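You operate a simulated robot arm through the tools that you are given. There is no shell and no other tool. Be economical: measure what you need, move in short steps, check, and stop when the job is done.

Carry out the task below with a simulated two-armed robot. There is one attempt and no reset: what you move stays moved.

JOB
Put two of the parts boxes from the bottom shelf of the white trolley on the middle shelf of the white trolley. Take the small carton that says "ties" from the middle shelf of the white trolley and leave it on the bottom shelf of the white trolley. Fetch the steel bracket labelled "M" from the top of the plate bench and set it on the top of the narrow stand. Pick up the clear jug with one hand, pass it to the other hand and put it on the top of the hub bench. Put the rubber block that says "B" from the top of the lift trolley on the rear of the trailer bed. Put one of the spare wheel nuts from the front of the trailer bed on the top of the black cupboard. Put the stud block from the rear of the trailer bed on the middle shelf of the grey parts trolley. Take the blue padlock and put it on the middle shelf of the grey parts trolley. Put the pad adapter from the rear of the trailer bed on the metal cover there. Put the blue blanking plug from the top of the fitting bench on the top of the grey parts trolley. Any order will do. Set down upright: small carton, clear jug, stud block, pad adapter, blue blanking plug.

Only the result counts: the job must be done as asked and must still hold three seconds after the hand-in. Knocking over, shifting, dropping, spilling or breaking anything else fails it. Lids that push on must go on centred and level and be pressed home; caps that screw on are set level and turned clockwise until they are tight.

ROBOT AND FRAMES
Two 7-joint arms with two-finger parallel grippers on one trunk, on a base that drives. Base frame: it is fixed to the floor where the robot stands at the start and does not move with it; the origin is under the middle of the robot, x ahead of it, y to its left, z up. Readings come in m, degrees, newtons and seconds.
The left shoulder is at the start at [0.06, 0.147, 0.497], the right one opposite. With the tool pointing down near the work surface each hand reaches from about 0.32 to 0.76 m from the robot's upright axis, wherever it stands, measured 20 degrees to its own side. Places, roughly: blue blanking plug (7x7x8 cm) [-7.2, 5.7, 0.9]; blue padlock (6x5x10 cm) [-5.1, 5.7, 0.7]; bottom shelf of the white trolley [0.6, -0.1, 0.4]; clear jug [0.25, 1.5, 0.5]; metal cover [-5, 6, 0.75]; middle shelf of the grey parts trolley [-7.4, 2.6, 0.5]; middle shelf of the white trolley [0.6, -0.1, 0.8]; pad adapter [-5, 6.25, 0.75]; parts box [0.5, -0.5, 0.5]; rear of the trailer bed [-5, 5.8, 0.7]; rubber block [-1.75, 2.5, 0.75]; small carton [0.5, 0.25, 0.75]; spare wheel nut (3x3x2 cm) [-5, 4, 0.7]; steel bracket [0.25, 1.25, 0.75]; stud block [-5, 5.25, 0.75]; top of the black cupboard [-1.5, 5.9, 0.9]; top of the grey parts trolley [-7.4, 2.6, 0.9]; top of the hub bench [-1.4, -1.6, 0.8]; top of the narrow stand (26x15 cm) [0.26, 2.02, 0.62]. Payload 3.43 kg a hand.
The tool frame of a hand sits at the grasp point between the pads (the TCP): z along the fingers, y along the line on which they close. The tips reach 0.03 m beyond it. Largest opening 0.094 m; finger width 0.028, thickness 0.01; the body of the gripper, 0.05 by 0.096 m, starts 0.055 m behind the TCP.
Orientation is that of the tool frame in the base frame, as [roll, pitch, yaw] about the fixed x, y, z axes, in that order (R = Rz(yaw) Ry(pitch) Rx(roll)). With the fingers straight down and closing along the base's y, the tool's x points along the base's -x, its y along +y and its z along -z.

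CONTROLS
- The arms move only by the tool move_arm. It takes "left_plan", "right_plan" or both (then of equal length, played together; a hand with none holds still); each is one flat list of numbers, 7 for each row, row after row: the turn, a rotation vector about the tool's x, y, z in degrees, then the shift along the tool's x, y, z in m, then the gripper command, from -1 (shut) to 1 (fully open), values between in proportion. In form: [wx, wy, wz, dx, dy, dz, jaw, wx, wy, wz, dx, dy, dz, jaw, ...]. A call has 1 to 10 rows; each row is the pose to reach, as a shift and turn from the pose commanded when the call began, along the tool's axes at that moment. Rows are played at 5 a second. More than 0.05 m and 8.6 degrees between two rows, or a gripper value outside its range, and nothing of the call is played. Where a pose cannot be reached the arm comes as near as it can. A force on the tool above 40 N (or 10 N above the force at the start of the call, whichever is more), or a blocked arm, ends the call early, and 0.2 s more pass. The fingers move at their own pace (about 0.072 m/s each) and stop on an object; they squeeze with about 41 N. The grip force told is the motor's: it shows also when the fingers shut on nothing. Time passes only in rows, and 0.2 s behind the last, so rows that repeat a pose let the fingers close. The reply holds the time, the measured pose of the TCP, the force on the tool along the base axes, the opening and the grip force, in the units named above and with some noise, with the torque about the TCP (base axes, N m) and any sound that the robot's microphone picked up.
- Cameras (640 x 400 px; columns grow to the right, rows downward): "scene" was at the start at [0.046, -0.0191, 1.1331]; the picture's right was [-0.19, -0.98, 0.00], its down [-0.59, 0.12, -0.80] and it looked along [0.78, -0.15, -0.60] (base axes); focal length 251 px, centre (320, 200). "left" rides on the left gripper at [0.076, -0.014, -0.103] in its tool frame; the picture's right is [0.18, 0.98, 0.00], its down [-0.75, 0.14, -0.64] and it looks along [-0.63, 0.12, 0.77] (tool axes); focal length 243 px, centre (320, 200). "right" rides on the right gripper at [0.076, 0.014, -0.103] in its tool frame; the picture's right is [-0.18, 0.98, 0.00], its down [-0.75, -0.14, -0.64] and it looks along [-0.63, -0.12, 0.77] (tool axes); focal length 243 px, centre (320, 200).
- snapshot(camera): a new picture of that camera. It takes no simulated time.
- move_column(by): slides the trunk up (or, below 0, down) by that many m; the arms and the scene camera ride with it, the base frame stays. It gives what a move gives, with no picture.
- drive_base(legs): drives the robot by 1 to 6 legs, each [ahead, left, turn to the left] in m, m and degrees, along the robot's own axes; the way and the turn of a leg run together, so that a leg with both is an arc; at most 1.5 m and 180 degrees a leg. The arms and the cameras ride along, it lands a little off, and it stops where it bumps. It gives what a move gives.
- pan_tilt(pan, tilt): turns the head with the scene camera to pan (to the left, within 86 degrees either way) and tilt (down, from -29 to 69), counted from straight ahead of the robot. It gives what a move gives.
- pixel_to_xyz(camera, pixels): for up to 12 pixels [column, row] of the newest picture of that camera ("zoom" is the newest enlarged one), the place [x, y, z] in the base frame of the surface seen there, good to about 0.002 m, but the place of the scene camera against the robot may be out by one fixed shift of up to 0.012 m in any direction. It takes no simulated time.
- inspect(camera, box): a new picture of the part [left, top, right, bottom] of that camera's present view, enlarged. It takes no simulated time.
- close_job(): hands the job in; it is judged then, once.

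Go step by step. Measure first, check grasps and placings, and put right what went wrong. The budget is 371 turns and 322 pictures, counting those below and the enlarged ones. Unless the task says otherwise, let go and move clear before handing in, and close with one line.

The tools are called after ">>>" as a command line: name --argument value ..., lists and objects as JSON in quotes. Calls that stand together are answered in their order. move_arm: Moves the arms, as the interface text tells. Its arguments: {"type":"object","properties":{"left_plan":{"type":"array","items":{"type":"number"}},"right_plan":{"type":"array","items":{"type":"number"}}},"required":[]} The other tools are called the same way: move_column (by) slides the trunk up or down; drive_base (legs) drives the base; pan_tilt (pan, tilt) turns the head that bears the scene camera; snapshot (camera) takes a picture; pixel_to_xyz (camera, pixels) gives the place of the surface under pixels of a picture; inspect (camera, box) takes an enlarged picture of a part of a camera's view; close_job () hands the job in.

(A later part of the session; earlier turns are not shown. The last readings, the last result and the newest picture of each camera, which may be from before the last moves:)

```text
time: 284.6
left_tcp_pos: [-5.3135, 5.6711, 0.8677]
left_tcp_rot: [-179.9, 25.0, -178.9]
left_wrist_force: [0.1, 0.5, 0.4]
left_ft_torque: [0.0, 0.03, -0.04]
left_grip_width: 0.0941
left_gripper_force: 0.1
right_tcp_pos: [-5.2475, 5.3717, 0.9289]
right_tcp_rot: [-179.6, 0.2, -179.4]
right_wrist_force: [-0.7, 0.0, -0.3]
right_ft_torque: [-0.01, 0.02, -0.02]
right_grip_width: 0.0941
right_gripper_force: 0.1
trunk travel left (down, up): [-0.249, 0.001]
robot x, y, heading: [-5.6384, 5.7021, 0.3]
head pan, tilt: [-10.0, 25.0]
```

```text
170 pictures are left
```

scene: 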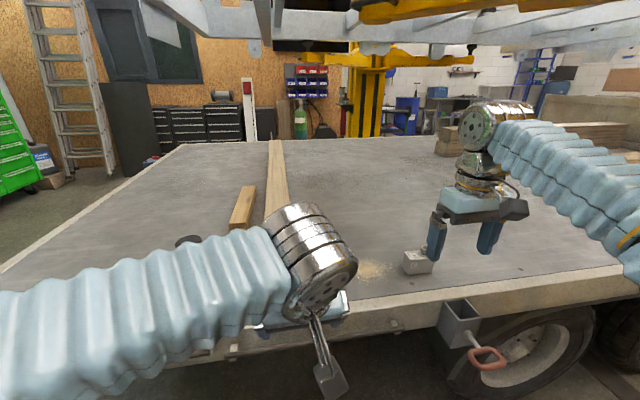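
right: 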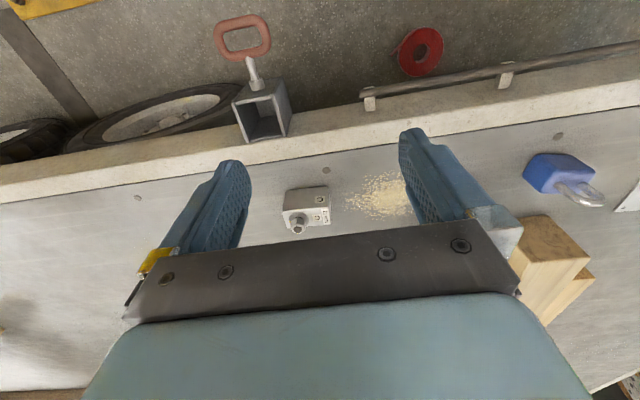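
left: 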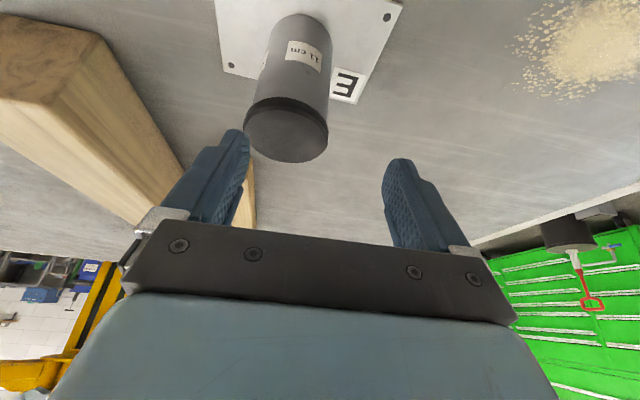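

>>> inspect --camera "right" --box '[265, 170, 345, 240]'

>>> pixel_to_xyz --camera "right" --pixels '[[288, 195], [326, 190], [286, 210], [328, 205], [300, 228], [330, 220], [300, 218], [560, 175], [540, 170], [590, 160], [565, 190], [600, 200]]'

>>> inspect --camera "right" --box '[510, 140, 630, 220]'

```text
5.71 times, centred on (305, 205) of right
```

zoom: 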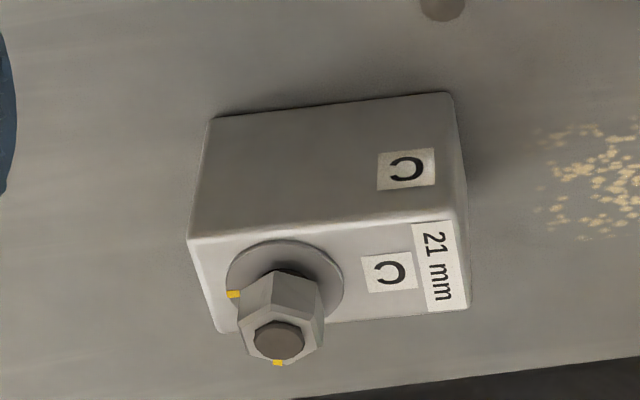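

```text
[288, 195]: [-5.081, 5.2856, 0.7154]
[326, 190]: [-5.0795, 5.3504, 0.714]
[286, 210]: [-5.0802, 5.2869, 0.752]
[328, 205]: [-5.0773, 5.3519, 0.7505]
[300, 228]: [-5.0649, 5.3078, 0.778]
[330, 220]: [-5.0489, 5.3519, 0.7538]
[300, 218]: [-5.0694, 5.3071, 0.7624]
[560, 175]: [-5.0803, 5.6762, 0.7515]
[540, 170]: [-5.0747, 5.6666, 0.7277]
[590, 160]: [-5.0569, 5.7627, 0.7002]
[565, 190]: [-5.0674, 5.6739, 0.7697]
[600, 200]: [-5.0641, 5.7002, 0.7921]
```

```text
5.00 times, centred on (570, 180) of right
```

zoom: 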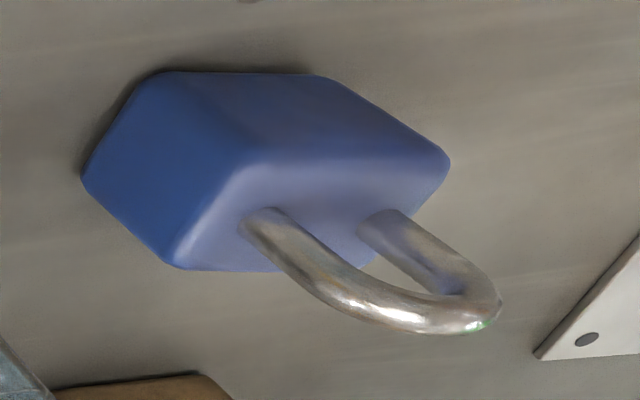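

Stud block: y 5.285–5.352, x −5.081…−5.045, body top 0.754. I bring the right hand to a 40°-tilt pre-grasp (so it can later go onto a shelf).

>>> move_arm --right_plan '[0, -6.7, 0, -0.0162, -0.009, 0.0215, 1, 0, -13.3, 0, -0.0323, -0.018, 0.043, 1, 0, -20, 0, -0.0485, -0.027, 0.0645, 1, 0, -26.7, 0, -0.0647, -0.036, 0.086, 1, 0, -33.3, 0, -0.0808, -0.045, 0.1075, 1, 0, -40, 0, -0.097, -0.054, 0.129, 1]'

>>> snapshot --camera "right"

>>> snapshot --camera "left"

```text
time: 286.0
left_tcp_pos: [-5.3149, 5.6709, 0.8685]
left_tcp_rot: [180.0, 25.0, -179.1]
left_wrist_force: [0.5, 0.5, -0.1]
left_ft_torque: [-0.02, -0.01, -0.03]
left_grip_width: 0.0938
left_gripper_force: 0.0
right_tcp_pos: [-5.1491, 5.3182, 0.7996]
right_tcp_rot: [-179.5, 40.3, -179.2]
right_wrist_force: [-0.7, -0.1, 0.4]
right_ft_torque: [-0.01, 0.03, 0.01]
right_grip_width: 0.094
right_gripper_force: 0.0
trunk travel left (down, up): [-0.249, 0.001]
robot x, y, heading: [-5.6408, 5.6994, 0.4]
head pan, tilt: [-10.0, 25.0]
```

```text
167 pictures are left
```

right: 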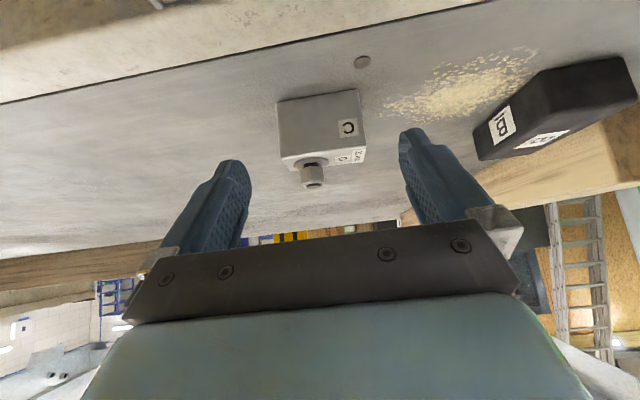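

```text
166 pictures are left
```

left: 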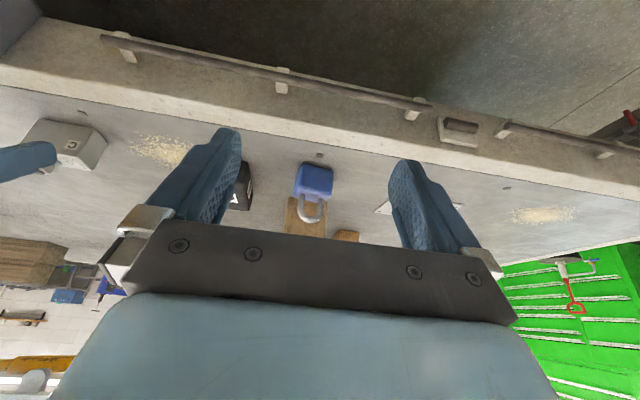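

>>> inspect --camera "left" --box '[280, 150, 350, 230]'

>>> pixel_to_xyz --camera "left" --pixels '[[300, 168], [331, 171], [297, 185], [330, 192], [314, 190], [300, 205], [320, 210], [310, 220], [325, 200]]'

>>> pixel_to_xyz --camera "right" --pixels '[[281, 110], [357, 96], [283, 155], [360, 140], [312, 183], [365, 150]]'

```text
5.00 times, centred on (315, 190) of left
```

zoom: 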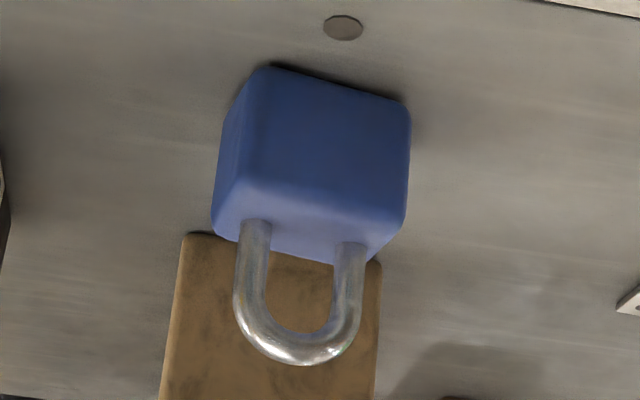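

```text
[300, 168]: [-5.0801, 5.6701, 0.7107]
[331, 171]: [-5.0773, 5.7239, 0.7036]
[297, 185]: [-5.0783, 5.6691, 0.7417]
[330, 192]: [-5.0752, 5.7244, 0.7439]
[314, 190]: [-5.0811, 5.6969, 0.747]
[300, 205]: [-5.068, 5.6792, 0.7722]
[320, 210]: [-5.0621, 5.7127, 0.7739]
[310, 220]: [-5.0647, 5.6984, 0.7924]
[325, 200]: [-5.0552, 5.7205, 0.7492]
```

```text
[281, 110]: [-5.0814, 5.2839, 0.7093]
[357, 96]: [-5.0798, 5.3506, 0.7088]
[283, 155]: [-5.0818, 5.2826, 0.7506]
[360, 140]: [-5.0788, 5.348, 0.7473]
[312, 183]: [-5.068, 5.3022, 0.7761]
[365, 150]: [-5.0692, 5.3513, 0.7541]
```

Both aligned with y. I advance both hands to their grasps: right on the stud block, left on the padlock body.

>>> move_arm --left_plan '[0, -3.75, 0, -0.0325, 0.0055, 0.034, 1, 0, -7.5, 0, -0.065, 0.011, 0.0681, 1, 0, -11.25, 0, -0.0975, 0.0166, 0.1021, 1, 0, -15, 0, -0.13, 0.0221, 0.1362, 1, 0, -15, 0, -0.1421, 0.0221, 0.1654, 1, 0, -15, 0, -0.1542, 0.0221, 0.1945, 1, 0, -15, 0, -0.1663, 0.0221, 0.2237, 1]' --right_plan '[0, 0, 0, 0, 0, 0, 1, 0, 0, 0, 0, 0, 0, 1, 0, 0, 0, 0, 0, 0, 1, 0, 0, 0, 0, -0.001, 0.01, 1, 0, 0, 0, -0.0069, -0.001, 0.0336, 1, 0, 0, 0, -0.0138, -0.001, 0.0673, 1, 0, 0, 0, -0.0207, -0.001, 0.1009, 1]'

>>> snapshot --camera "left"

>>> snapshot --camera "right"

```text
time: 287.6
left_tcp_pos: [-5.0681, 5.6983, 0.7359]
left_tcp_rot: [-179.9, 40.0, -179.2]
left_wrist_force: [-0.2, 0.1, 0.2]
left_ft_torque: [0.05, -0.01, -0.02]
left_grip_width: 0.0941
left_gripper_force: 0.0
right_tcp_pos: [-5.0701, 5.3168, 0.7342]
right_tcp_rot: [-179.4, 40.2, -179.1]
right_wrist_force: [-1.3, 0.6, 0.7]
right_ft_torque: [0.06, -0.03, -0.01]
right_grip_width: 0.0941
right_gripper_force: 0.0
trunk travel left (down, up): [-0.249, 0.001]
robot x, y, heading: [-5.6383, 5.7037, 0.3]
head pan, tilt: [-10.0, 25.0]
```

```text
164 pictures are left
```

left: 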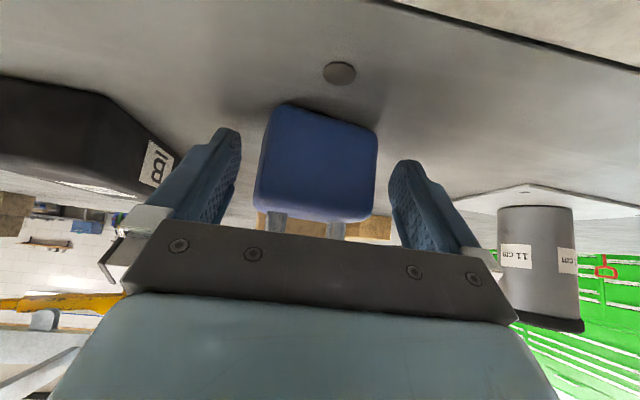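

```text
163 pictures are left
```

right: 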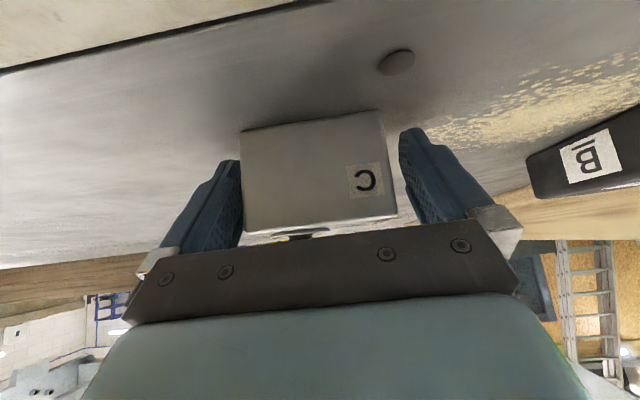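

Both straddle. Close both grippers, then lift 6 cm.

>>> move_arm --left_plan '[0, 0, 0, 0, 0, 0, 0, 0, 0, 0, 0, 0, 0, -1, 0, 0, 0, 0, 0, 0, -1, 0, 0, 0, 0, 0, 0, -1, 0, 0, 0, -0.0193, 0, -0.023, -1, 0, 0, 0, -0.0386, 0, -0.046, -1]' --right_plan '[0, 0, 0, 0, 0, 0, 0, 0, 0, 0, 0, 0, 0, -1, 0, 0, 0, 0, 0, 0, -1, 0, 0, 0, 0, 0, 0, -1, 0, 0, 0, -0.0193, 0, -0.023, -1, 0, 0, 0, -0.0386, 0, -0.046, -1]'

>>> snapshot --camera "left"

>>> snapshot --camera "right"

```text
time: 289.0
left_tcp_pos: [-5.0696, 5.6994, 0.7954]
left_tcp_rot: [179.9, 39.9, -179.1]
left_wrist_force: [0.4, 0.1, -4.7]
left_ft_torque: [0.01, 0.03, -0.02]
left_grip_width: 0.0652
left_gripper_force: 40.9
right_tcp_pos: [-5.0682, 5.3181, 0.7948]
right_tcp_rot: [-179.5, 40.2, -179.1]
right_wrist_force: [1.4, 0.2, -3.8]
right_ft_torque: [0.02, 0.03, 0.01]
right_grip_width: 0.0794
right_gripper_force: 40.9
trunk travel left (down, up): [-0.249, 0.001]
robot x, y, heading: [-5.6399, 5.7052, 0.2]
head pan, tilt: [-10.0, 25.0]
```

```text
162 pictures are left
```

left: 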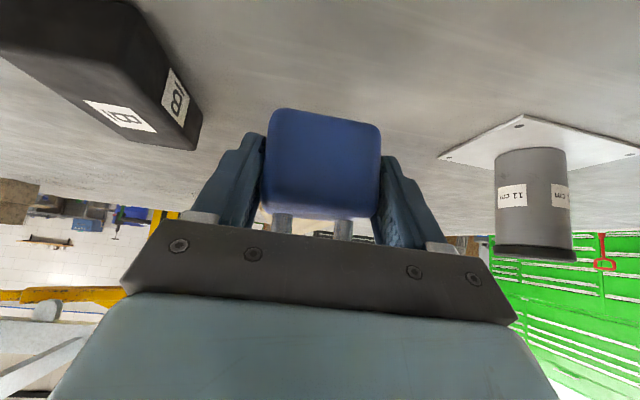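

```text
161 pictures are left
```

right: 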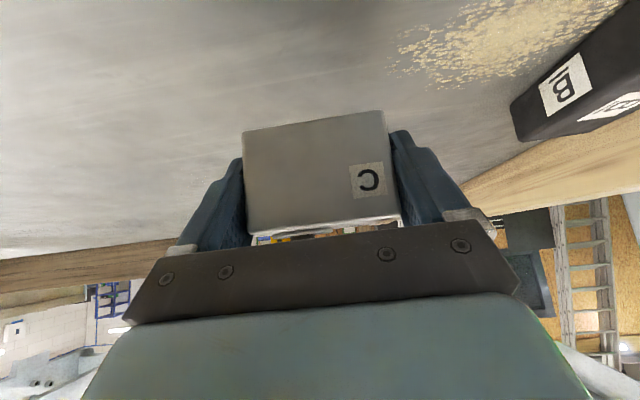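

Both items are held. I retract both arms, back away, turn west, and sidestep south to the grey parts trolley.

>>> move_arm --left_plan '[0, 0, 0, 0.0204, 0, -0.038, -1, 0, 0, 0, 0.0407, 0, -0.076, -1, 0, 0, 0, 0.0611, 0, -0.1139, -1, 0, 0, 0, 0.0814, 0, -0.1519, -1, 0, 0, 0, 0.1018, 0, -0.1899, -1]' --right_plan '[0, 0, 0, 0.0204, 0.02, -0.038, -1, 0, 0, 0, 0.0407, 0.04, -0.076, -1, 0, 0, 0, 0.0611, 0.06, -0.1139, -1, 0, 0, 0, 0.0814, 0.08, -0.1519, -1, 0, 0, 0, 0.1018, 0.1, -0.1899, -1]'

>>> drive_base --legs '[[-0.74, 0, 0], [0, 0, 180]]'

>>> pan_tilt --pan 0 --tilt 25

>>> snapshot --camera "scene"

```text
time: 290.2
left_tcp_pos: [-5.2674, 5.6935, 0.8772]
left_tcp_rot: [179.9, 40.0, -179.0]
left_wrist_force: [0.8, 0.0, -3.4]
left_ft_torque: [0.0, 0.05, 0.03]
left_grip_width: 0.0649
left_gripper_force: 40.8
right_tcp_pos: [-5.2687, 5.4169, 0.8746]
right_tcp_rot: [-179.5, 40.1, -179.3]
right_wrist_force: [0.2, 0.1, -4.6]
right_ft_torque: [0.02, 0.07, 0.02]
right_grip_width: 0.0796
right_gripper_force: 41.0
trunk travel left (down, up): [-0.249, 0.001]
robot x, y, heading: [-5.6399, 5.7047, 0.3]
head pan, tilt: [-10.0, 25.0]
```

```text
time: 301.4
left_tcp_pos: [-6.7442, 5.7275, 0.8771]
left_tcp_rot: [-179.9, 40.0, -2.0]
left_wrist_force: [0.8, -0.4, -4.0]
left_ft_torque: [0.01, -0.04, 0.02]
left_grip_width: 0.0646
left_gripper_force: 40.8
right_tcp_pos: [-6.7284, 6.0052, 0.8745]
right_tcp_rot: [-179.6, 40.1, -2.1]
right_wrist_force: [-0.1, -0.7, -4.7]
right_ft_torque: [-0.02, -0.03, -0.01]
right_grip_width: 0.0792
right_gripper_force: 41.0
trunk travel left (down, up): [-0.249, 0.001]
robot x, y, heading: [-6.3737, 5.7013, 177.3]
head pan, tilt: [-10.0, 25.0]
```

```text
time: 302.1
left_tcp_pos: [-6.7439, 5.7299, 0.8771]
left_tcp_rot: [-180.0, 40.1, -2.1]
left_wrist_force: [-0.8, -0.3, -4.5]
left_ft_torque: [0.01, -0.02, 0.01]
left_grip_width: 0.0648
left_gripper_force: 40.9
right_tcp_pos: [-6.7287, 6.0062, 0.8759]
right_tcp_rot: [-179.5, 40.2, -2.1]
right_wrist_force: [0.2, -0.5, -4.0]
right_ft_torque: [-0.03, -0.04, 0.0]
right_grip_width: 0.0792
right_gripper_force: 41.5
trunk travel left (down, up): [-0.249, 0.001]
robot x, y, heading: [-6.3745, 5.6986, 177.4]
head pan, tilt: [0.0, 25.0]
```

```text
160 pictures are left
```

scene: 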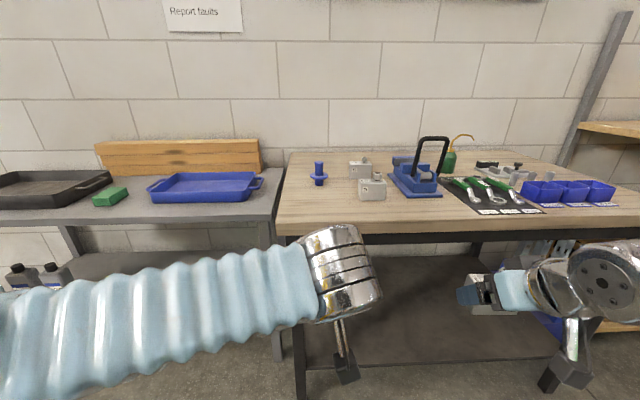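

The blue plug is visible at (319,175). I note its position, then strafe south to the grey trolley.

>>> pixel_to_xyz --camera "scene" --pixels '[[318, 170], [318, 182], [319, 188], [300, 200], [290, 228], [360, 180], [160, 225]]'

>>> drive_base --legs '[[0, 1.5, 1.5], [0, 1.4, 0.5]]'

>>> snapshot --camera "scene"

```text
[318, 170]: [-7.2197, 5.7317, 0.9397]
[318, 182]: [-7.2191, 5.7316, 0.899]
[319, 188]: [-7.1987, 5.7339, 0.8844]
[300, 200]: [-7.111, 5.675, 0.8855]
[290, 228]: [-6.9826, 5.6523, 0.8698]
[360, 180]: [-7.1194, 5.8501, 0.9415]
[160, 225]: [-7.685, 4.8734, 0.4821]
```

```text
time: 316.2
left_tcp_pos: [-6.8239, 2.785, 0.8769]
left_tcp_rot: [-179.9, 40.0, 0.2]
left_wrist_force: [-0.5, -0.4, -4.3]
left_ft_torque: [0.02, -0.02, -0.02]
left_grip_width: 0.0644
left_gripper_force: 41.4
right_tcp_pos: [-6.8194, 3.0626, 0.874]
right_tcp_rot: [-179.6, 40.2, 0.2]
right_wrist_force: [0.1, -0.3, -5.4]
right_ft_torque: [0.0, -0.07, 0.0]
right_grip_width: 0.079
right_gripper_force: 41.1
trunk travel left (down, up): [-0.249, 0.001]
robot x, y, heading: [-6.454, 2.7705, 179.7]
head pan, tilt: [0.0, 25.0]
```

```text
159 pictures are left
```

scene: 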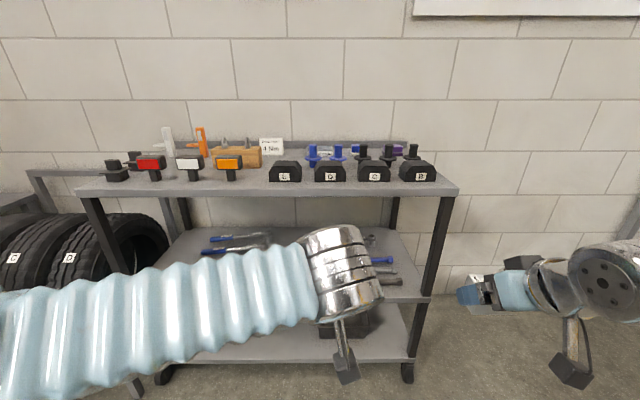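

>>> pixel_to_xyz --camera "scene" --pixels '[[270, 190], [440, 190], [90, 187], [410, 297], [415, 270], [390, 245], [200, 250], [390, 290], [175, 270], [425, 320], [250, 238], [400, 345]]'

>>> inspect --camera "scene" --box '[70, 120, 470, 380]'

```text
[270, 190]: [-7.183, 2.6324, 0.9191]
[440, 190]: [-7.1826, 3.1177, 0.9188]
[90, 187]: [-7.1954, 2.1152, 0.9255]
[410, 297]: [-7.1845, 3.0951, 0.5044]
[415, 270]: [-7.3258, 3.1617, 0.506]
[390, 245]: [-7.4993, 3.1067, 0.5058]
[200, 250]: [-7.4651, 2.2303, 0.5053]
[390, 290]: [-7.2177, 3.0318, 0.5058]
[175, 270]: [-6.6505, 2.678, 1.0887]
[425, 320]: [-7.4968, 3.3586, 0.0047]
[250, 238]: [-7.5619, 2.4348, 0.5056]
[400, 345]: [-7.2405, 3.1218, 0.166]
```

```text
1.54 times, centred on (270, 250) of scene
```

zoom: 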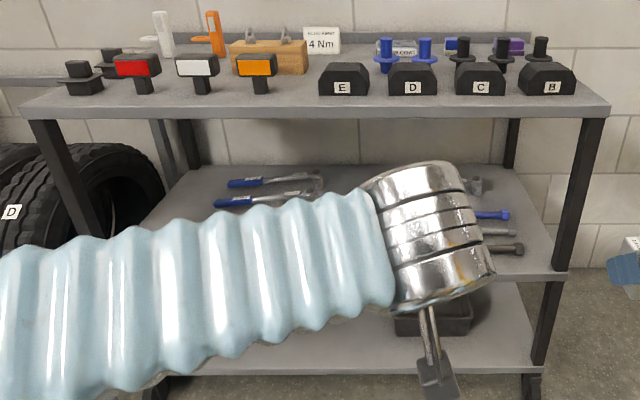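

The middle shelf is at z≈0.50; I move the left hand outward for an unobstructed view of it.

>>> move_arm --left_plan '[0, 0, 0, 0.01, 0.045, -0.012, -1, 0, 0, 0, 0.02, 0.09, -0.024, -1, 0, 0, 0, 0.03, 0.135, -0.036, -1, 0, 0, 0, 0.04, 0.18, -0.048, -1, 0, 0, 0, 0.05, 0.225, -0.06, -1]'

>>> pan_tilt --pan 0 --tilt 35

>>> snapshot --camera "scene"

```text
time: 317.4
left_tcp_pos: [-6.7455, 2.5611, 0.8916]
left_tcp_rot: [180.0, 39.9, 0.3]
left_wrist_force: [0.2, 0.0, -4.3]
left_ft_torque: [0.0, -0.03, -0.03]
left_grip_width: 0.0645
left_gripper_force: 41.1
right_tcp_pos: [-6.8198, 3.0631, 0.875]
right_tcp_rot: [-179.5, 40.1, 0.2]
right_wrist_force: [0.3, 0.5, -5.3]
right_ft_torque: [-0.04, -0.07, 0.04]
right_grip_width: 0.0792
right_gripper_force: 41.2
trunk travel left (down, up): [-0.249, 0.001]
robot x, y, heading: [-6.4503, 2.7702, 179.8]
head pan, tilt: [0.0, 25.0]
```

```text
time: 318.2
left_tcp_pos: [-6.7462, 2.5601, 0.892]
left_tcp_rot: [180.0, 39.9, 0.3]
left_wrist_force: [-0.1, -0.1, -4.5]
left_ft_torque: [0.02, -0.05, 0.02]
left_grip_width: 0.0646
left_gripper_force: 41.2
right_tcp_pos: [-6.82, 3.0621, 0.8756]
right_tcp_rot: [-179.5, 40.2, 0.2]
right_wrist_force: [-0.8, -0.3, -4.2]
right_ft_torque: [0.01, -0.05, 0.02]
right_grip_width: 0.0791
right_gripper_force: 41.2
trunk travel left (down, up): [-0.249, 0.001]
robot x, y, heading: [-6.4506, 2.7714, 179.6]
head pan, tilt: [0.0, 35.0]
```

```text
157 pictures are left
```

scene: 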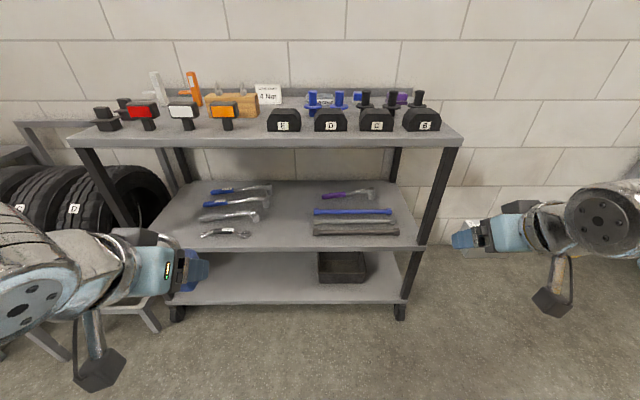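

>>> pixel_to_xyz --camera "scene" --pixels '[[290, 242], [290, 215], [268, 215], [312, 233], [250, 236], [314, 212], [175, 235], [410, 240], [398, 234], [290, 246], [270, 195], [320, 195]]'

>>> inspect --camera "scene" --box '[150, 165, 440, 260]'

```text
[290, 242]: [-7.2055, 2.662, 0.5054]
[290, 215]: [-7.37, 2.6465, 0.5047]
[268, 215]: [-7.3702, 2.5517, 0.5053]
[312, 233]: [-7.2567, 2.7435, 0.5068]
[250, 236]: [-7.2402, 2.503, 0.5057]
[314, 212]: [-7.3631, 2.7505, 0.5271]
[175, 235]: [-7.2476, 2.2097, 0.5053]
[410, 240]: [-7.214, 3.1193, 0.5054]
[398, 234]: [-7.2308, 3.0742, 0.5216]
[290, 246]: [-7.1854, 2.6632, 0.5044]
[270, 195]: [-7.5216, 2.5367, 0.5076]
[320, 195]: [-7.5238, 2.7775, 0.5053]
```

```text
2.21 times, centred on (295, 212) of scene
```

zoom: 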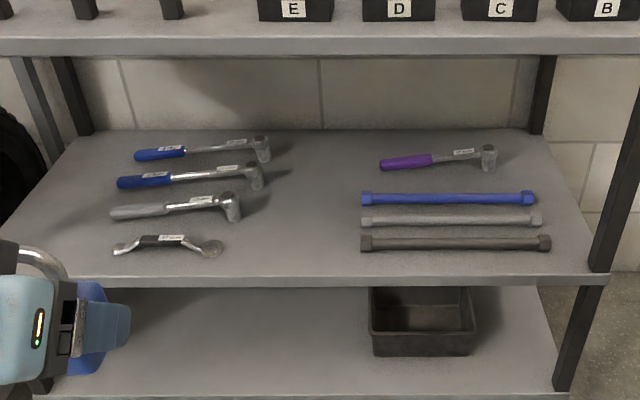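

The central strip (y 2.57–2.74) of the middle shelf is free: stud block goes deeper (x≈−7.36), padlock in front (x≈−7.25). I drive into position.

>>> drive_base --legs '[[0.22, 0.115, 0]]'

>>> snapshot --camera "scene"

```text
time: 320.0
left_tcp_pos: [-6.9652, 2.4461, 0.892]
left_tcp_rot: [180.0, 39.9, 0.1]
left_wrist_force: [0.8, -0.5, -4.2]
left_ft_torque: [0.01, -0.03, 0.0]
left_grip_width: 0.0643
left_gripper_force: 40.9
right_tcp_pos: [-7.0396, 2.948, 0.8745]
right_tcp_rot: [-179.5, 40.2, 0.1]
right_wrist_force: [0.8, 0.1, -4.3]
right_ft_torque: [-0.03, -0.06, 0.02]
right_grip_width: 0.0794
right_gripper_force: 41.4
trunk travel left (down, up): [-0.249, 0.001]
robot x, y, heading: [-6.6725, 2.657, 179.5]
head pan, tilt: [0.0, 35.0]
```

```text
155 pictures are left
```

scene: 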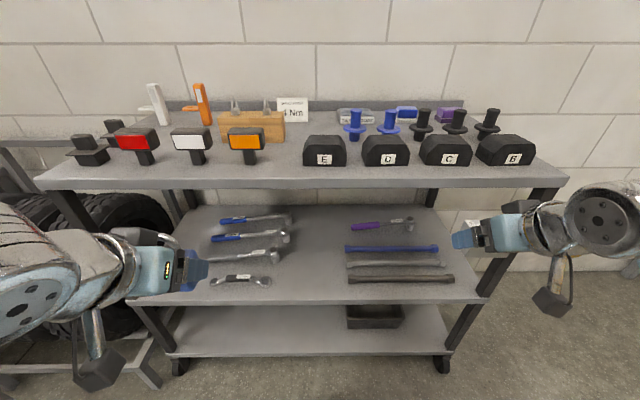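

>>> pixel_to_xyz --camera "scene" --pixels '[[320, 290], [320, 298], [345, 280], [293, 240], [272, 282], [345, 265], [320, 180], [320, 188], [320, 250], [280, 255]]'

```text
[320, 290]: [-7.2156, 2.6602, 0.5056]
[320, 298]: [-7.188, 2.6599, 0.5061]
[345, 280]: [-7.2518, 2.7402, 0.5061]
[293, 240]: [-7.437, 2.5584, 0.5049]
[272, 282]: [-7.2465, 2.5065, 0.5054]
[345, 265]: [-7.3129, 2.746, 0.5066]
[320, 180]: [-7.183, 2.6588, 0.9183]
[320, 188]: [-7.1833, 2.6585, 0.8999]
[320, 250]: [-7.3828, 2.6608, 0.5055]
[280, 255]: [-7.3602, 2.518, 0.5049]
```

I bring the right hand (stud block) down in front of the strip, moving the left hand outward.

>>> move_arm --left_plan '[0, 0, 0, 0.005, 0.01, 0, -1, 0, 0, 0, 0.01, 0.02, 0, -1, 0, 0, 0, 0.015, 0.03, 0, -1, 0, 0, 0, 0.02, 0.04, 0, -1, 0, 0, 0, 0.025, 0.05, 0, -1, 0, 0, 0, 0.03, 0.06, 0, -1, 0, 0, 0, 0.035, 0.07, 0, -1, 0, 0, 0, 0.04, 0.08, 0, -1, 0, 0, 0, 0.04, 0.08, 0, -1]' --right_plan '[0, 0, 0, 0.0214, 0.0329, 0.0219, -1, 0, 0, 0, 0.0427, 0.0658, 0.0438, -1, 0, 0, 0, 0.0641, 0.0987, 0.0657, -1, 0, 0, 0, 0.0854, 0.1316, 0.0876, -1, 0, 0, 0, 0.1068, 0.1644, 0.1094, -1, 0, 0, 0, 0.1281, 0.1973, 0.1313, -1, 0, 0, 0, 0.1495, 0.2302, 0.1532, -1, 0, 0, 0, 0.1708, 0.2631, 0.1751, -1, 0, 0, 0, 0.1922, 0.296, 0.197, -1]'

>>> snapshot --camera "scene"

>>> snapshot --camera "right"

```text
time: 322.1
left_tcp_pos: [-6.9333, 2.3652, 0.8647]
left_tcp_rot: [180.0, 40.0, 0.2]
left_wrist_force: [-0.1, 1.2, -4.7]
left_ft_torque: [-0.03, -0.04, 0.0]
left_grip_width: 0.0643
left_gripper_force: 41.3
right_tcp_pos: [-7.0111, 2.6341, 0.6191]
right_tcp_rot: [168.3, 36.4, -6.2]
right_wrist_force: [0.2, 0.7, -5.1]
right_ft_torque: [-0.01, -0.07, -0.02]
right_grip_width: 0.0791
right_gripper_force: 40.7
right hand out of reach, approached as far as the arm can: row 6, 7, 8
trunk travel left (down, up): [-0.249, 0.001]
robot x, y, heading: [-6.6739, 2.656, 179.6]
head pan, tilt: [0.0, 35.0]
stopped in row 9 (right hand): the arm was blocked; the commanded pose is now the measured one
```

```text
154 pictures are left
```

scene: 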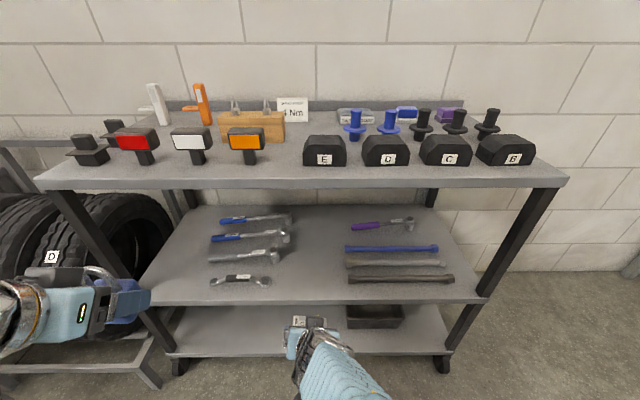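

```text
153 pictures are left
```

right: 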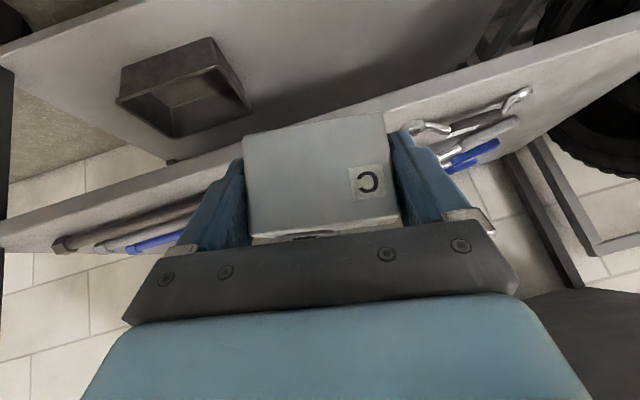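

The right arm is folded too close to my body. I back the base 15 cm and then extend the hand forward, levelling it.

>>> drive_base --legs '[[-0.15, 0, 0]]'

>>> move_arm --right_plan '[1.7, -0.7, -0.9, -0.0331, -0.0051, 0.0287, -1, 3.3, -1.4, -1.9, -0.0662, -0.0101, 0.0574, -1, 5, -2.2, -2.8, -0.0994, -0.0152, 0.0861, -1, 6.6, -2.9, -3.8, -0.1325, -0.0202, 0.1148, -1, 8.3, -3.6, -4.7, -0.1656, -0.0253, 0.1435, -1]'

>>> snapshot --camera "scene"

>>> snapshot --camera "right"

```text
time: 323.4
left_tcp_pos: [-6.786, 2.3643, 0.8644]
left_tcp_rot: [-180.0, 39.8, 0.1]
left_wrist_force: [0.7, 1.1, -4.5]
left_ft_torque: [-0.01, -0.01, 0.03]
left_grip_width: 0.0641
left_gripper_force: 41.2
right_tcp_pos: [-6.8623, 2.6322, 0.6187]
right_tcp_rot: [168.2, 36.4, -6.2]
right_wrist_force: [0.0, 0.1, -4.2]
right_ft_torque: [-0.01, -0.05, 0.02]
right_grip_width: 0.079
right_gripper_force: 41.4
trunk travel left (down, up): [-0.249, 0.001]
robot x, y, heading: [-6.5294, 2.656, 179.5]
head pan, tilt: [0.0, 35.0]
```

```text
time: 324.6
left_tcp_pos: [-6.7858, 2.3659, 0.8655]
left_tcp_rot: [180.0, 39.9, 0.0]
left_wrist_force: [1.0, -0.1, -3.6]
left_ft_torque: [-0.02, -0.05, 0.0]
left_grip_width: 0.0639
left_gripper_force: 41.4
right_tcp_pos: [-7.0829, 2.6503, 0.5996]
right_tcp_rot: [-179.8, 40.4, -0.8]
right_wrist_force: [0.8, -0.3, -3.5]
right_ft_torque: [0.0, -0.02, 0.0]
right_grip_width: 0.0794
right_gripper_force: 41.0
trunk travel left (down, up): [-0.249, 0.001]
robot x, y, heading: [-6.5239, 2.6535, 179.2]
head pan, tilt: [0.0, 35.0]
```

```text
152 pictures are left
```

scene: 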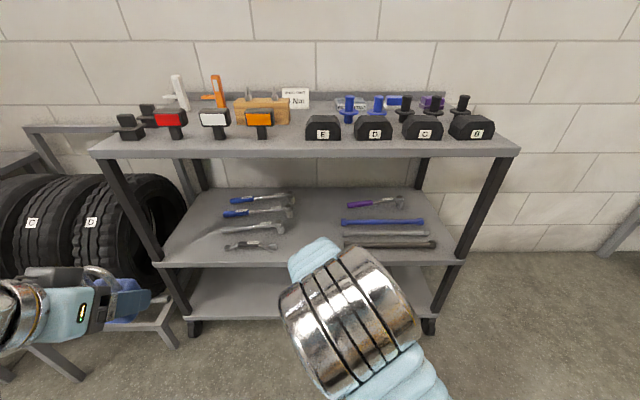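

```text
151 pictures are left
```

right: 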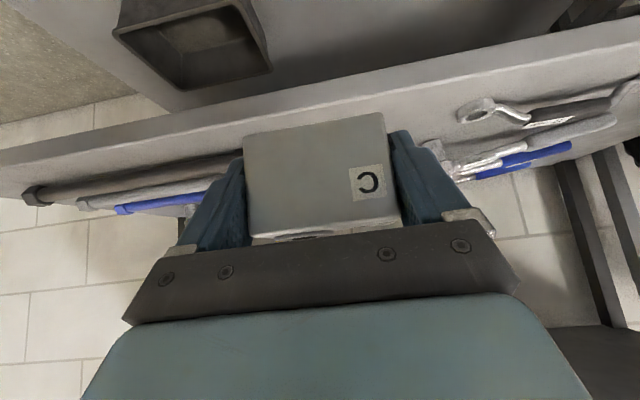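

Aligned. Slide in to x≈−7.35 and lower to just above the shelf.

>>> move_arm --right_plan '[0, 0, 0, -0.0339, 0, 0.0288, -1, 0, 0, 0, -0.0678, 0, 0.0577, -1, 0, 0, 0, -0.1017, 0, 0.0865, -1, 0, 0, 0, -0.1355, 0, 0.1153, -1, 0, 0, 0, -0.1694, 0, 0.1442, -1, 0, 0, 0, -0.2033, 0, 0.173, -1, 0, 0, 0, -0.1832, 0, 0.1966, -1, 0, 0, 0, -0.1644, 0, 0.2188, -1]'

>>> snapshot --camera "right"

>>> snapshot --camera "scene"

```text
time: 326.4
left_tcp_pos: [-6.7866, 2.3651, 0.8649]
left_tcp_rot: [-180.0, 39.9, -0.1]
left_wrist_force: [0.1, -1.1, -3.4]
left_ft_torque: [-0.03, -0.03, -0.01]
left_grip_width: 0.064
left_gripper_force: 41.1
right_tcp_pos: [-7.2711, 2.6532, 0.5648]
right_tcp_rot: [179.9, 40.5, -0.6]
right_wrist_force: [0.9, 0.2, -4.1]
right_ft_torque: [-0.04, -0.04, -0.01]
right_grip_width: 0.0791
right_gripper_force: 40.4
right hand out of reach, approached as far as the arm can: row 5, 6, 7, 8
trunk travel left (down, up): [-0.249, 0.001]
robot x, y, heading: [-6.5221, 2.6569, 179.4]
head pan, tilt: [0.0, 35.0]
```

```text
150 pictures are left
```

right: 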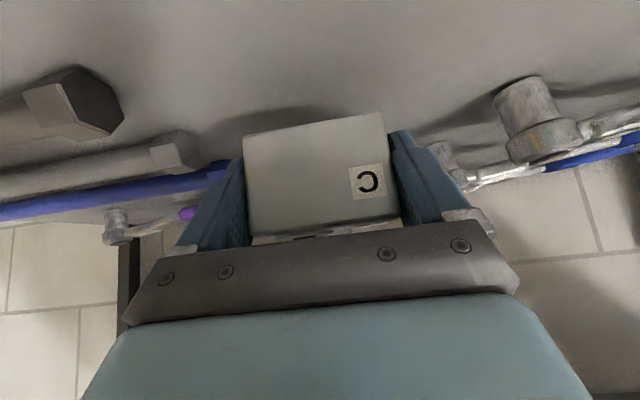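

```text
149 pictures are left
```

scene: 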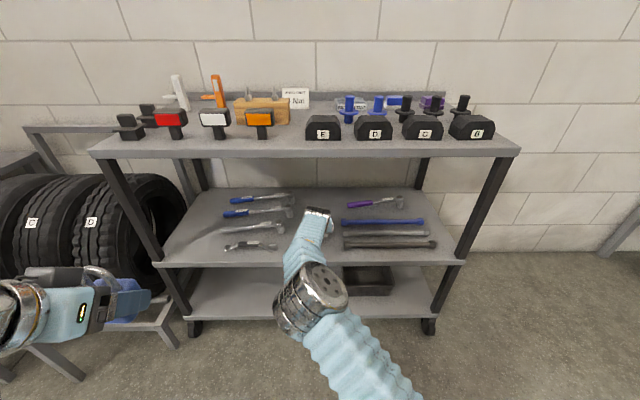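

Reach limit at x −7.27; I drive the base forward 8 cm to carry the block deeper.

>>> drive_base --legs '[[0.08, 0, 0]]'

>>> snapshot --camera "right"

```text
time: 327.5
left_tcp_pos: [-6.8671, 2.3648, 0.8649]
left_tcp_rot: [180.0, 39.9, 0.1]
left_wrist_force: [-0.1, 0.4, -4.4]
left_ft_torque: [0.0, -0.06, 0.0]
left_grip_width: 0.0642
left_gripper_force: 40.9
right_tcp_pos: [-7.352, 2.6536, 0.5657]
right_tcp_rot: [180.0, 40.4, -0.7]
right_wrist_force: [-0.7, -0.7, -3.9]
right_ft_torque: [0.0, -0.04, 0.02]
right_grip_width: 0.0795
right_gripper_force: 41.2
trunk travel left (down, up): [-0.249, 0.001]
robot x, y, heading: [-6.6018, 2.6527, 179.3]
head pan, tilt: [0.0, 35.0]
```

```text
148 pictures are left
```

right: 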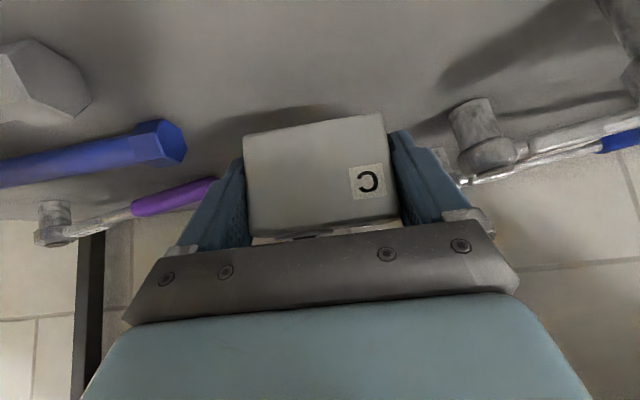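

I lower it onto the shelf (accounting for the unreached commanded pose).

>>> move_arm --right_plan '[0, 0, 0, 0.0125, 0, -0.0472, -1, 0, 0, 0, 0.048, 0, -0.067, -1, 0, 0, 0, 0.0545, 0, -0.0594, -1, 0, 0, 0, 0.061, 0, -0.0518, -1]'

>>> snapshot --camera "right"

```text
time: 328.5
left_tcp_pos: [-6.8671, 2.3658, 0.8648]
left_tcp_rot: [180.0, 40.0, 0.1]
left_wrist_force: [0.3, -0.4, -3.7]
left_ft_torque: [0.01, -0.03, 0.02]
left_grip_width: 0.0644
left_gripper_force: 41.0
right_tcp_pos: [-7.2721, 2.6526, 0.5639]
right_tcp_rot: [-179.9, 40.5, -0.7]
right_wrist_force: [-0.4, -0.1, -4.2]
right_ft_torque: [0.02, -0.07, 0.05]
right_grip_width: 0.0792
right_gripper_force: 41.2
trunk travel left (down, up): [-0.249, 0.001]
robot x, y, heading: [-6.6032, 2.6539, 179.3]
head pan, tilt: [0.0, 35.0]
```

```text
147 pictures are left
```

right: 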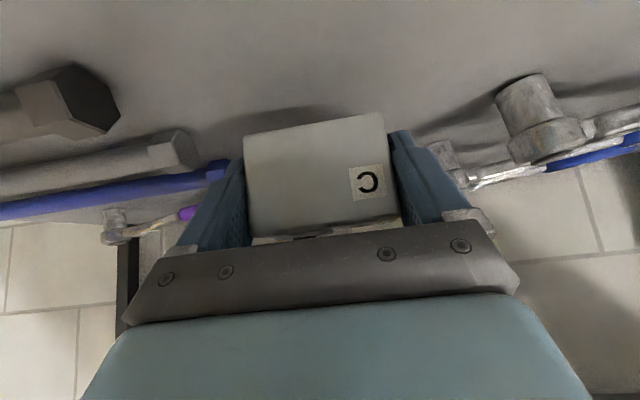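

I nudge the base 3 cm forward, then move the block 5 cm in and down.

>>> drive_base --legs '[[0.03, 0, 0]]'

>>> move_arm --right_plan '[0, 0, 0, -0.019, 0, 0.0162, -1, 0, 0, 0, -0.038, 0, 0.0325, -1, 0, 0, 0, -0.0285, 0, 0.0437, -1, 0, 0, 0, -0.0189, 0, 0.0549, -1]'

>>> snapshot --camera "right"

```text
time: 329.3
left_tcp_pos: [-6.8976, 2.3658, 0.8659]
left_tcp_rot: [180.0, 39.9, 0.1]
left_wrist_force: [-0.4, -0.4, -5.2]
left_ft_torque: [-0.01, -0.03, 0.0]
left_grip_width: 0.0639
left_gripper_force: 40.8
right_tcp_pos: [-7.3033, 2.6527, 0.5649]
right_tcp_rot: [-179.9, 40.5, -0.7]
right_wrist_force: [0.1, -0.2, -4.0]
right_ft_torque: [-0.04, -0.04, 0.0]
right_grip_width: 0.0794
right_gripper_force: 40.6
trunk travel left (down, up): [-0.249, 0.001]
robot x, y, heading: [-6.6343, 2.653, 179.5]
head pan, tilt: [0.0, 35.0]
```

```text
time: 330.3
left_tcp_pos: [-6.8969, 2.3662, 0.8658]
left_tcp_rot: [180.0, 39.9, 0.2]
left_wrist_force: [0.9, -0.6, -4.9]
left_ft_torque: [0.0, -0.02, 0.06]
left_grip_width: 0.0645
left_gripper_force: 40.7
right_tcp_pos: [-7.3523, 2.6532, 0.5349]
right_tcp_rot: [180.0, 40.5, -0.7]
right_wrist_force: [0.3, -0.3, -4.6]
right_ft_torque: [0.0, -0.04, 0.02]
right_grip_width: 0.0792
right_gripper_force: 41.4
trunk travel left (down, up): [-0.249, 0.001]
robot x, y, heading: [-6.6359, 2.6519, 179.5]
head pan, tilt: [0.0, 35.0]
```

```text
146 pictures are left
```

right: 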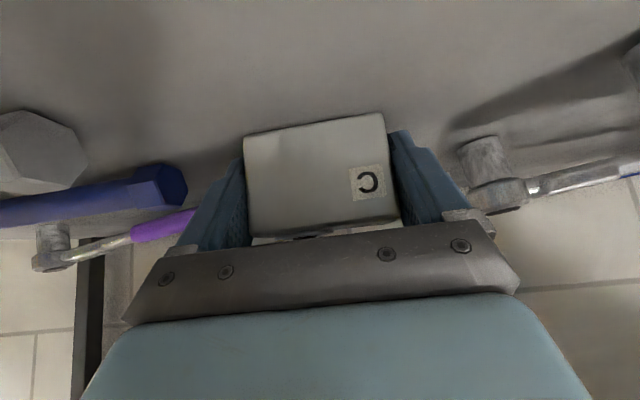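

Lower 2 mm, open slightly, withdraw horizontally.

>>> move_arm --right_plan '[0, 0, 0, 0.0013, 0, 0.0015, -1, 0, 0, 0, 0.0013, 0, 0.0015, 0.88, 0, 0, 0, 0.0013, 0, 0.0015, 0.88, 0, 0, 0, 0.0013, 0, 0.0015, 0.88, 0, 0, 0, 0.0241, 0, -0.018, 0.88, 0, 0, 0, 0.0583, 0, -0.0472, 0.88, 0, 0, 0, 0.0926, 0, -0.0764, 0.88, 0, 0, 0, 0.1268, 0, -0.1056, 0.88, 0, 0, 0, 0.161, 0, -0.1348, 0.88, 0, 0, 0, 0.19, 0, -0.162, 0.88]'

>>> snapshot --camera "right"

>>> snapshot --camera "scene"

```text
time: 332.5
left_tcp_pos: [-6.8967, 2.3659, 0.8654]
left_tcp_rot: [179.9, 39.9, 0.1]
left_wrist_force: [-0.5, -0.8, -3.6]
left_ft_torque: [0.01, -0.07, -0.01]
left_grip_width: 0.0639
left_gripper_force: 40.4
right_tcp_pos: [-7.1019, 2.6508, 0.5347]
right_tcp_rot: [180.0, 40.5, -0.8]
right_wrist_force: [-0.4, 0.5, -0.7]
right_ft_torque: [0.0, 0.02, -0.01]
right_grip_width: 0.0885
right_gripper_force: 0.1
trunk travel left (down, up): [-0.249, 0.001]
robot x, y, heading: [-6.6312, 2.6611, 179.6]
head pan, tilt: [0.0, 35.0]
```

```text
145 pictures are left
```

right: 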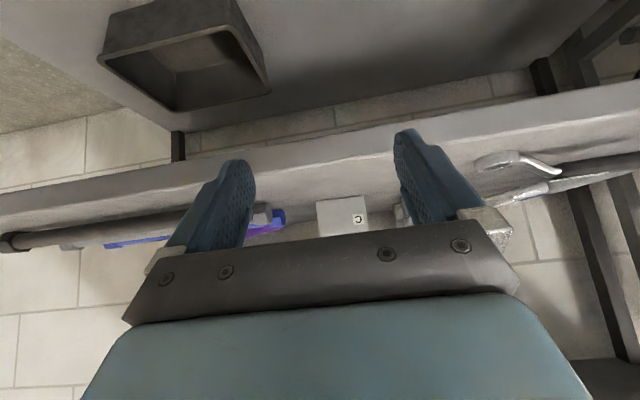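

```text
144 pictures are left
```

scene: 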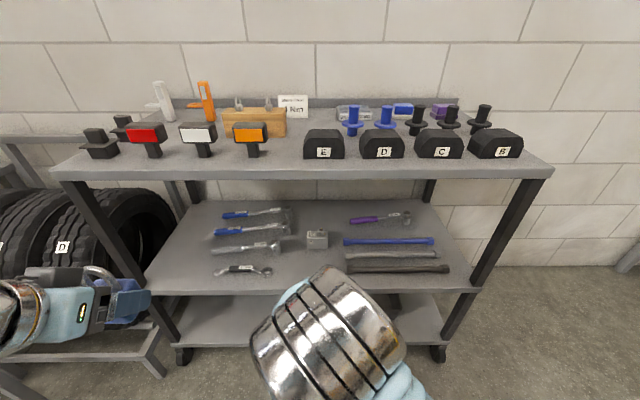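

The stud block stands upright on the middle shelf. I back the base 15 cm and move the right hand up and out.

>>> drive_base --legs '[[-0.15, 0, 0]]'

>>> move_arm --right_plan '[0, 0, 0, -0.0157, -0.03, -0.0261, 1, 0, 0, 0, -0.0313, -0.06, -0.0521, 1, 0, 0, 0, -0.047, -0.09, -0.0782, 1, 0, 0, 0, -0.0627, -0.12, -0.1042, 1, 0, 0, 0, -0.0783, -0.15, -0.1303, 1, 0, 0, 0, -0.094, -0.18, -0.1564, 1, 0, 0, 0, -0.1097, -0.21, -0.1824, 1, 0, 0, 0, -0.1254, -0.24, -0.2085, 1, 0, 0, 0, -0.141, -0.27, -0.2345, 1, 0, 0, 0, -0.1567, -0.3, -0.2606, 1]'

```text
time: 333.9
left_tcp_pos: [-6.7472, 2.3636, 0.8644]
left_tcp_rot: [179.9, 39.9, 0.1]
left_wrist_force: [-0.3, -0.2, -3.5]
left_ft_torque: [0.01, -0.01, -0.01]
left_grip_width: 0.0644
left_gripper_force: 41.6
right_tcp_pos: [-6.9528, 2.6481, 0.5358]
right_tcp_rot: [-179.9, 40.4, -0.6]
right_wrist_force: [0.3, -0.8, -0.6]
right_ft_torque: [-0.03, -0.02, -0.01]
right_grip_width: 0.0886
right_gripper_force: 0.0
trunk travel left (down, up): [-0.249, 0.001]
robot x, y, heading: [-6.4865, 2.6545, 179.7]
head pan, tilt: [0.0, 35.0]
```

```text
time: 336.1
left_tcp_pos: [-6.7475, 2.3636, 0.8645]
left_tcp_rot: [-180.0, 39.9, 0.1]
left_wrist_force: [0.0, 0.5, -4.2]
left_ft_torque: [0.03, -0.03, 0.0]
left_grip_width: 0.0639
left_gripper_force: 41.5
right_tcp_pos: [-6.8975, 2.9462, 0.8334]
right_tcp_rot: [-179.9, 40.4, -0.6]
right_wrist_force: [-1.4, -0.2, 0.4]
right_ft_torque: [0.0, -0.01, 0.01]
right_grip_width: 0.0942
right_gripper_force: 0.0
trunk travel left (down, up): [-0.249, 0.001]
robot x, y, heading: [-6.4868, 2.6571, 179.4]
head pan, tilt: [0.0, 35.0]
```

Now the left hand with the padlock: move to in front of the free strip.

>>> move_arm --left_plan '[0, 0, 0, -0.006, -0.0288, 0.0395, -1, 0, 0, 0, -0.0121, -0.0576, 0.0791, -1, 0, 0, 0, -0.0181, -0.0864, 0.1186, -1, 0, 0, 0, -0.0242, -0.1152, 0.1581, -1, 0, 0, 0, -0.0302, -0.144, 0.1977, -1, 0, 0, 0, -0.0363, -0.1728, 0.2372, -1, 0, 0, 0, -0.0424, -0.2016, 0.2767, -1, 0, 0, 0, -0.0484, -0.2304, 0.3162, -1, 0, 0, 0, -0.0545, -0.2592, 0.3558, -1, 0, 0, 0, -0.0605, -0.288, 0.3953, -1]'

>>> snapshot --camera "left"

>>> snapshot --camera "scene"

```text
time: 338.3
left_tcp_pos: [-7.0488, 2.6515, 0.6]
left_tcp_rot: [180.0, 39.9, 0.0]
left_wrist_force: [0.1, 0.0, -4.1]
left_ft_torque: [-0.01, -0.04, 0.0]
left_grip_width: 0.0645
left_gripper_force: 41.1
right_tcp_pos: [-6.8981, 2.9465, 0.8337]
right_tcp_rot: [-180.0, 40.5, -0.6]
right_wrist_force: [-0.2, 0.6, 0.8]
right_ft_torque: [0.01, 0.0, 0.04]
right_grip_width: 0.0939
right_gripper_force: 0.0
trunk travel left (down, up): [-0.249, 0.001]
robot x, y, heading: [-6.4853, 2.6567, 179.2]
head pan, tilt: [0.0, 35.0]
```

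```text
143 pictures are left
```

left: 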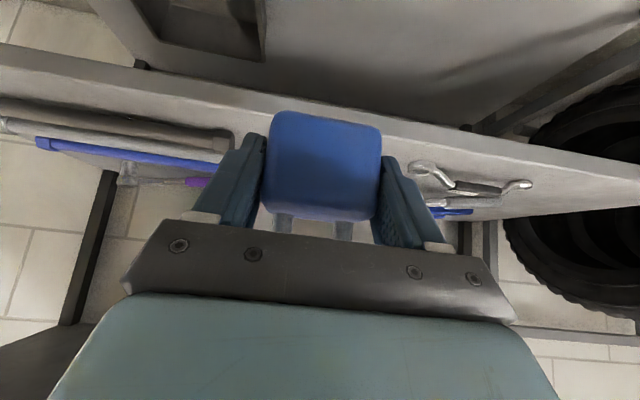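

```text
142 pictures are left
```

scene: 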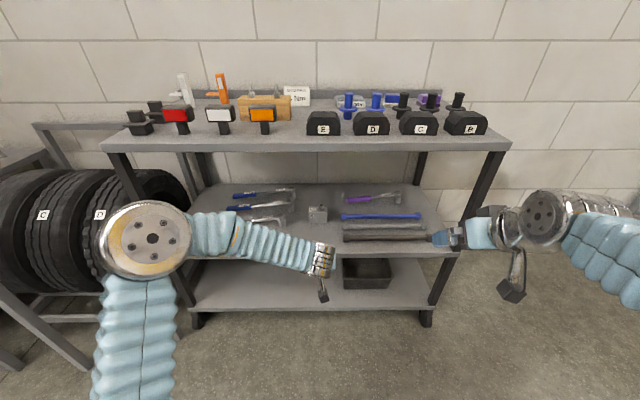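

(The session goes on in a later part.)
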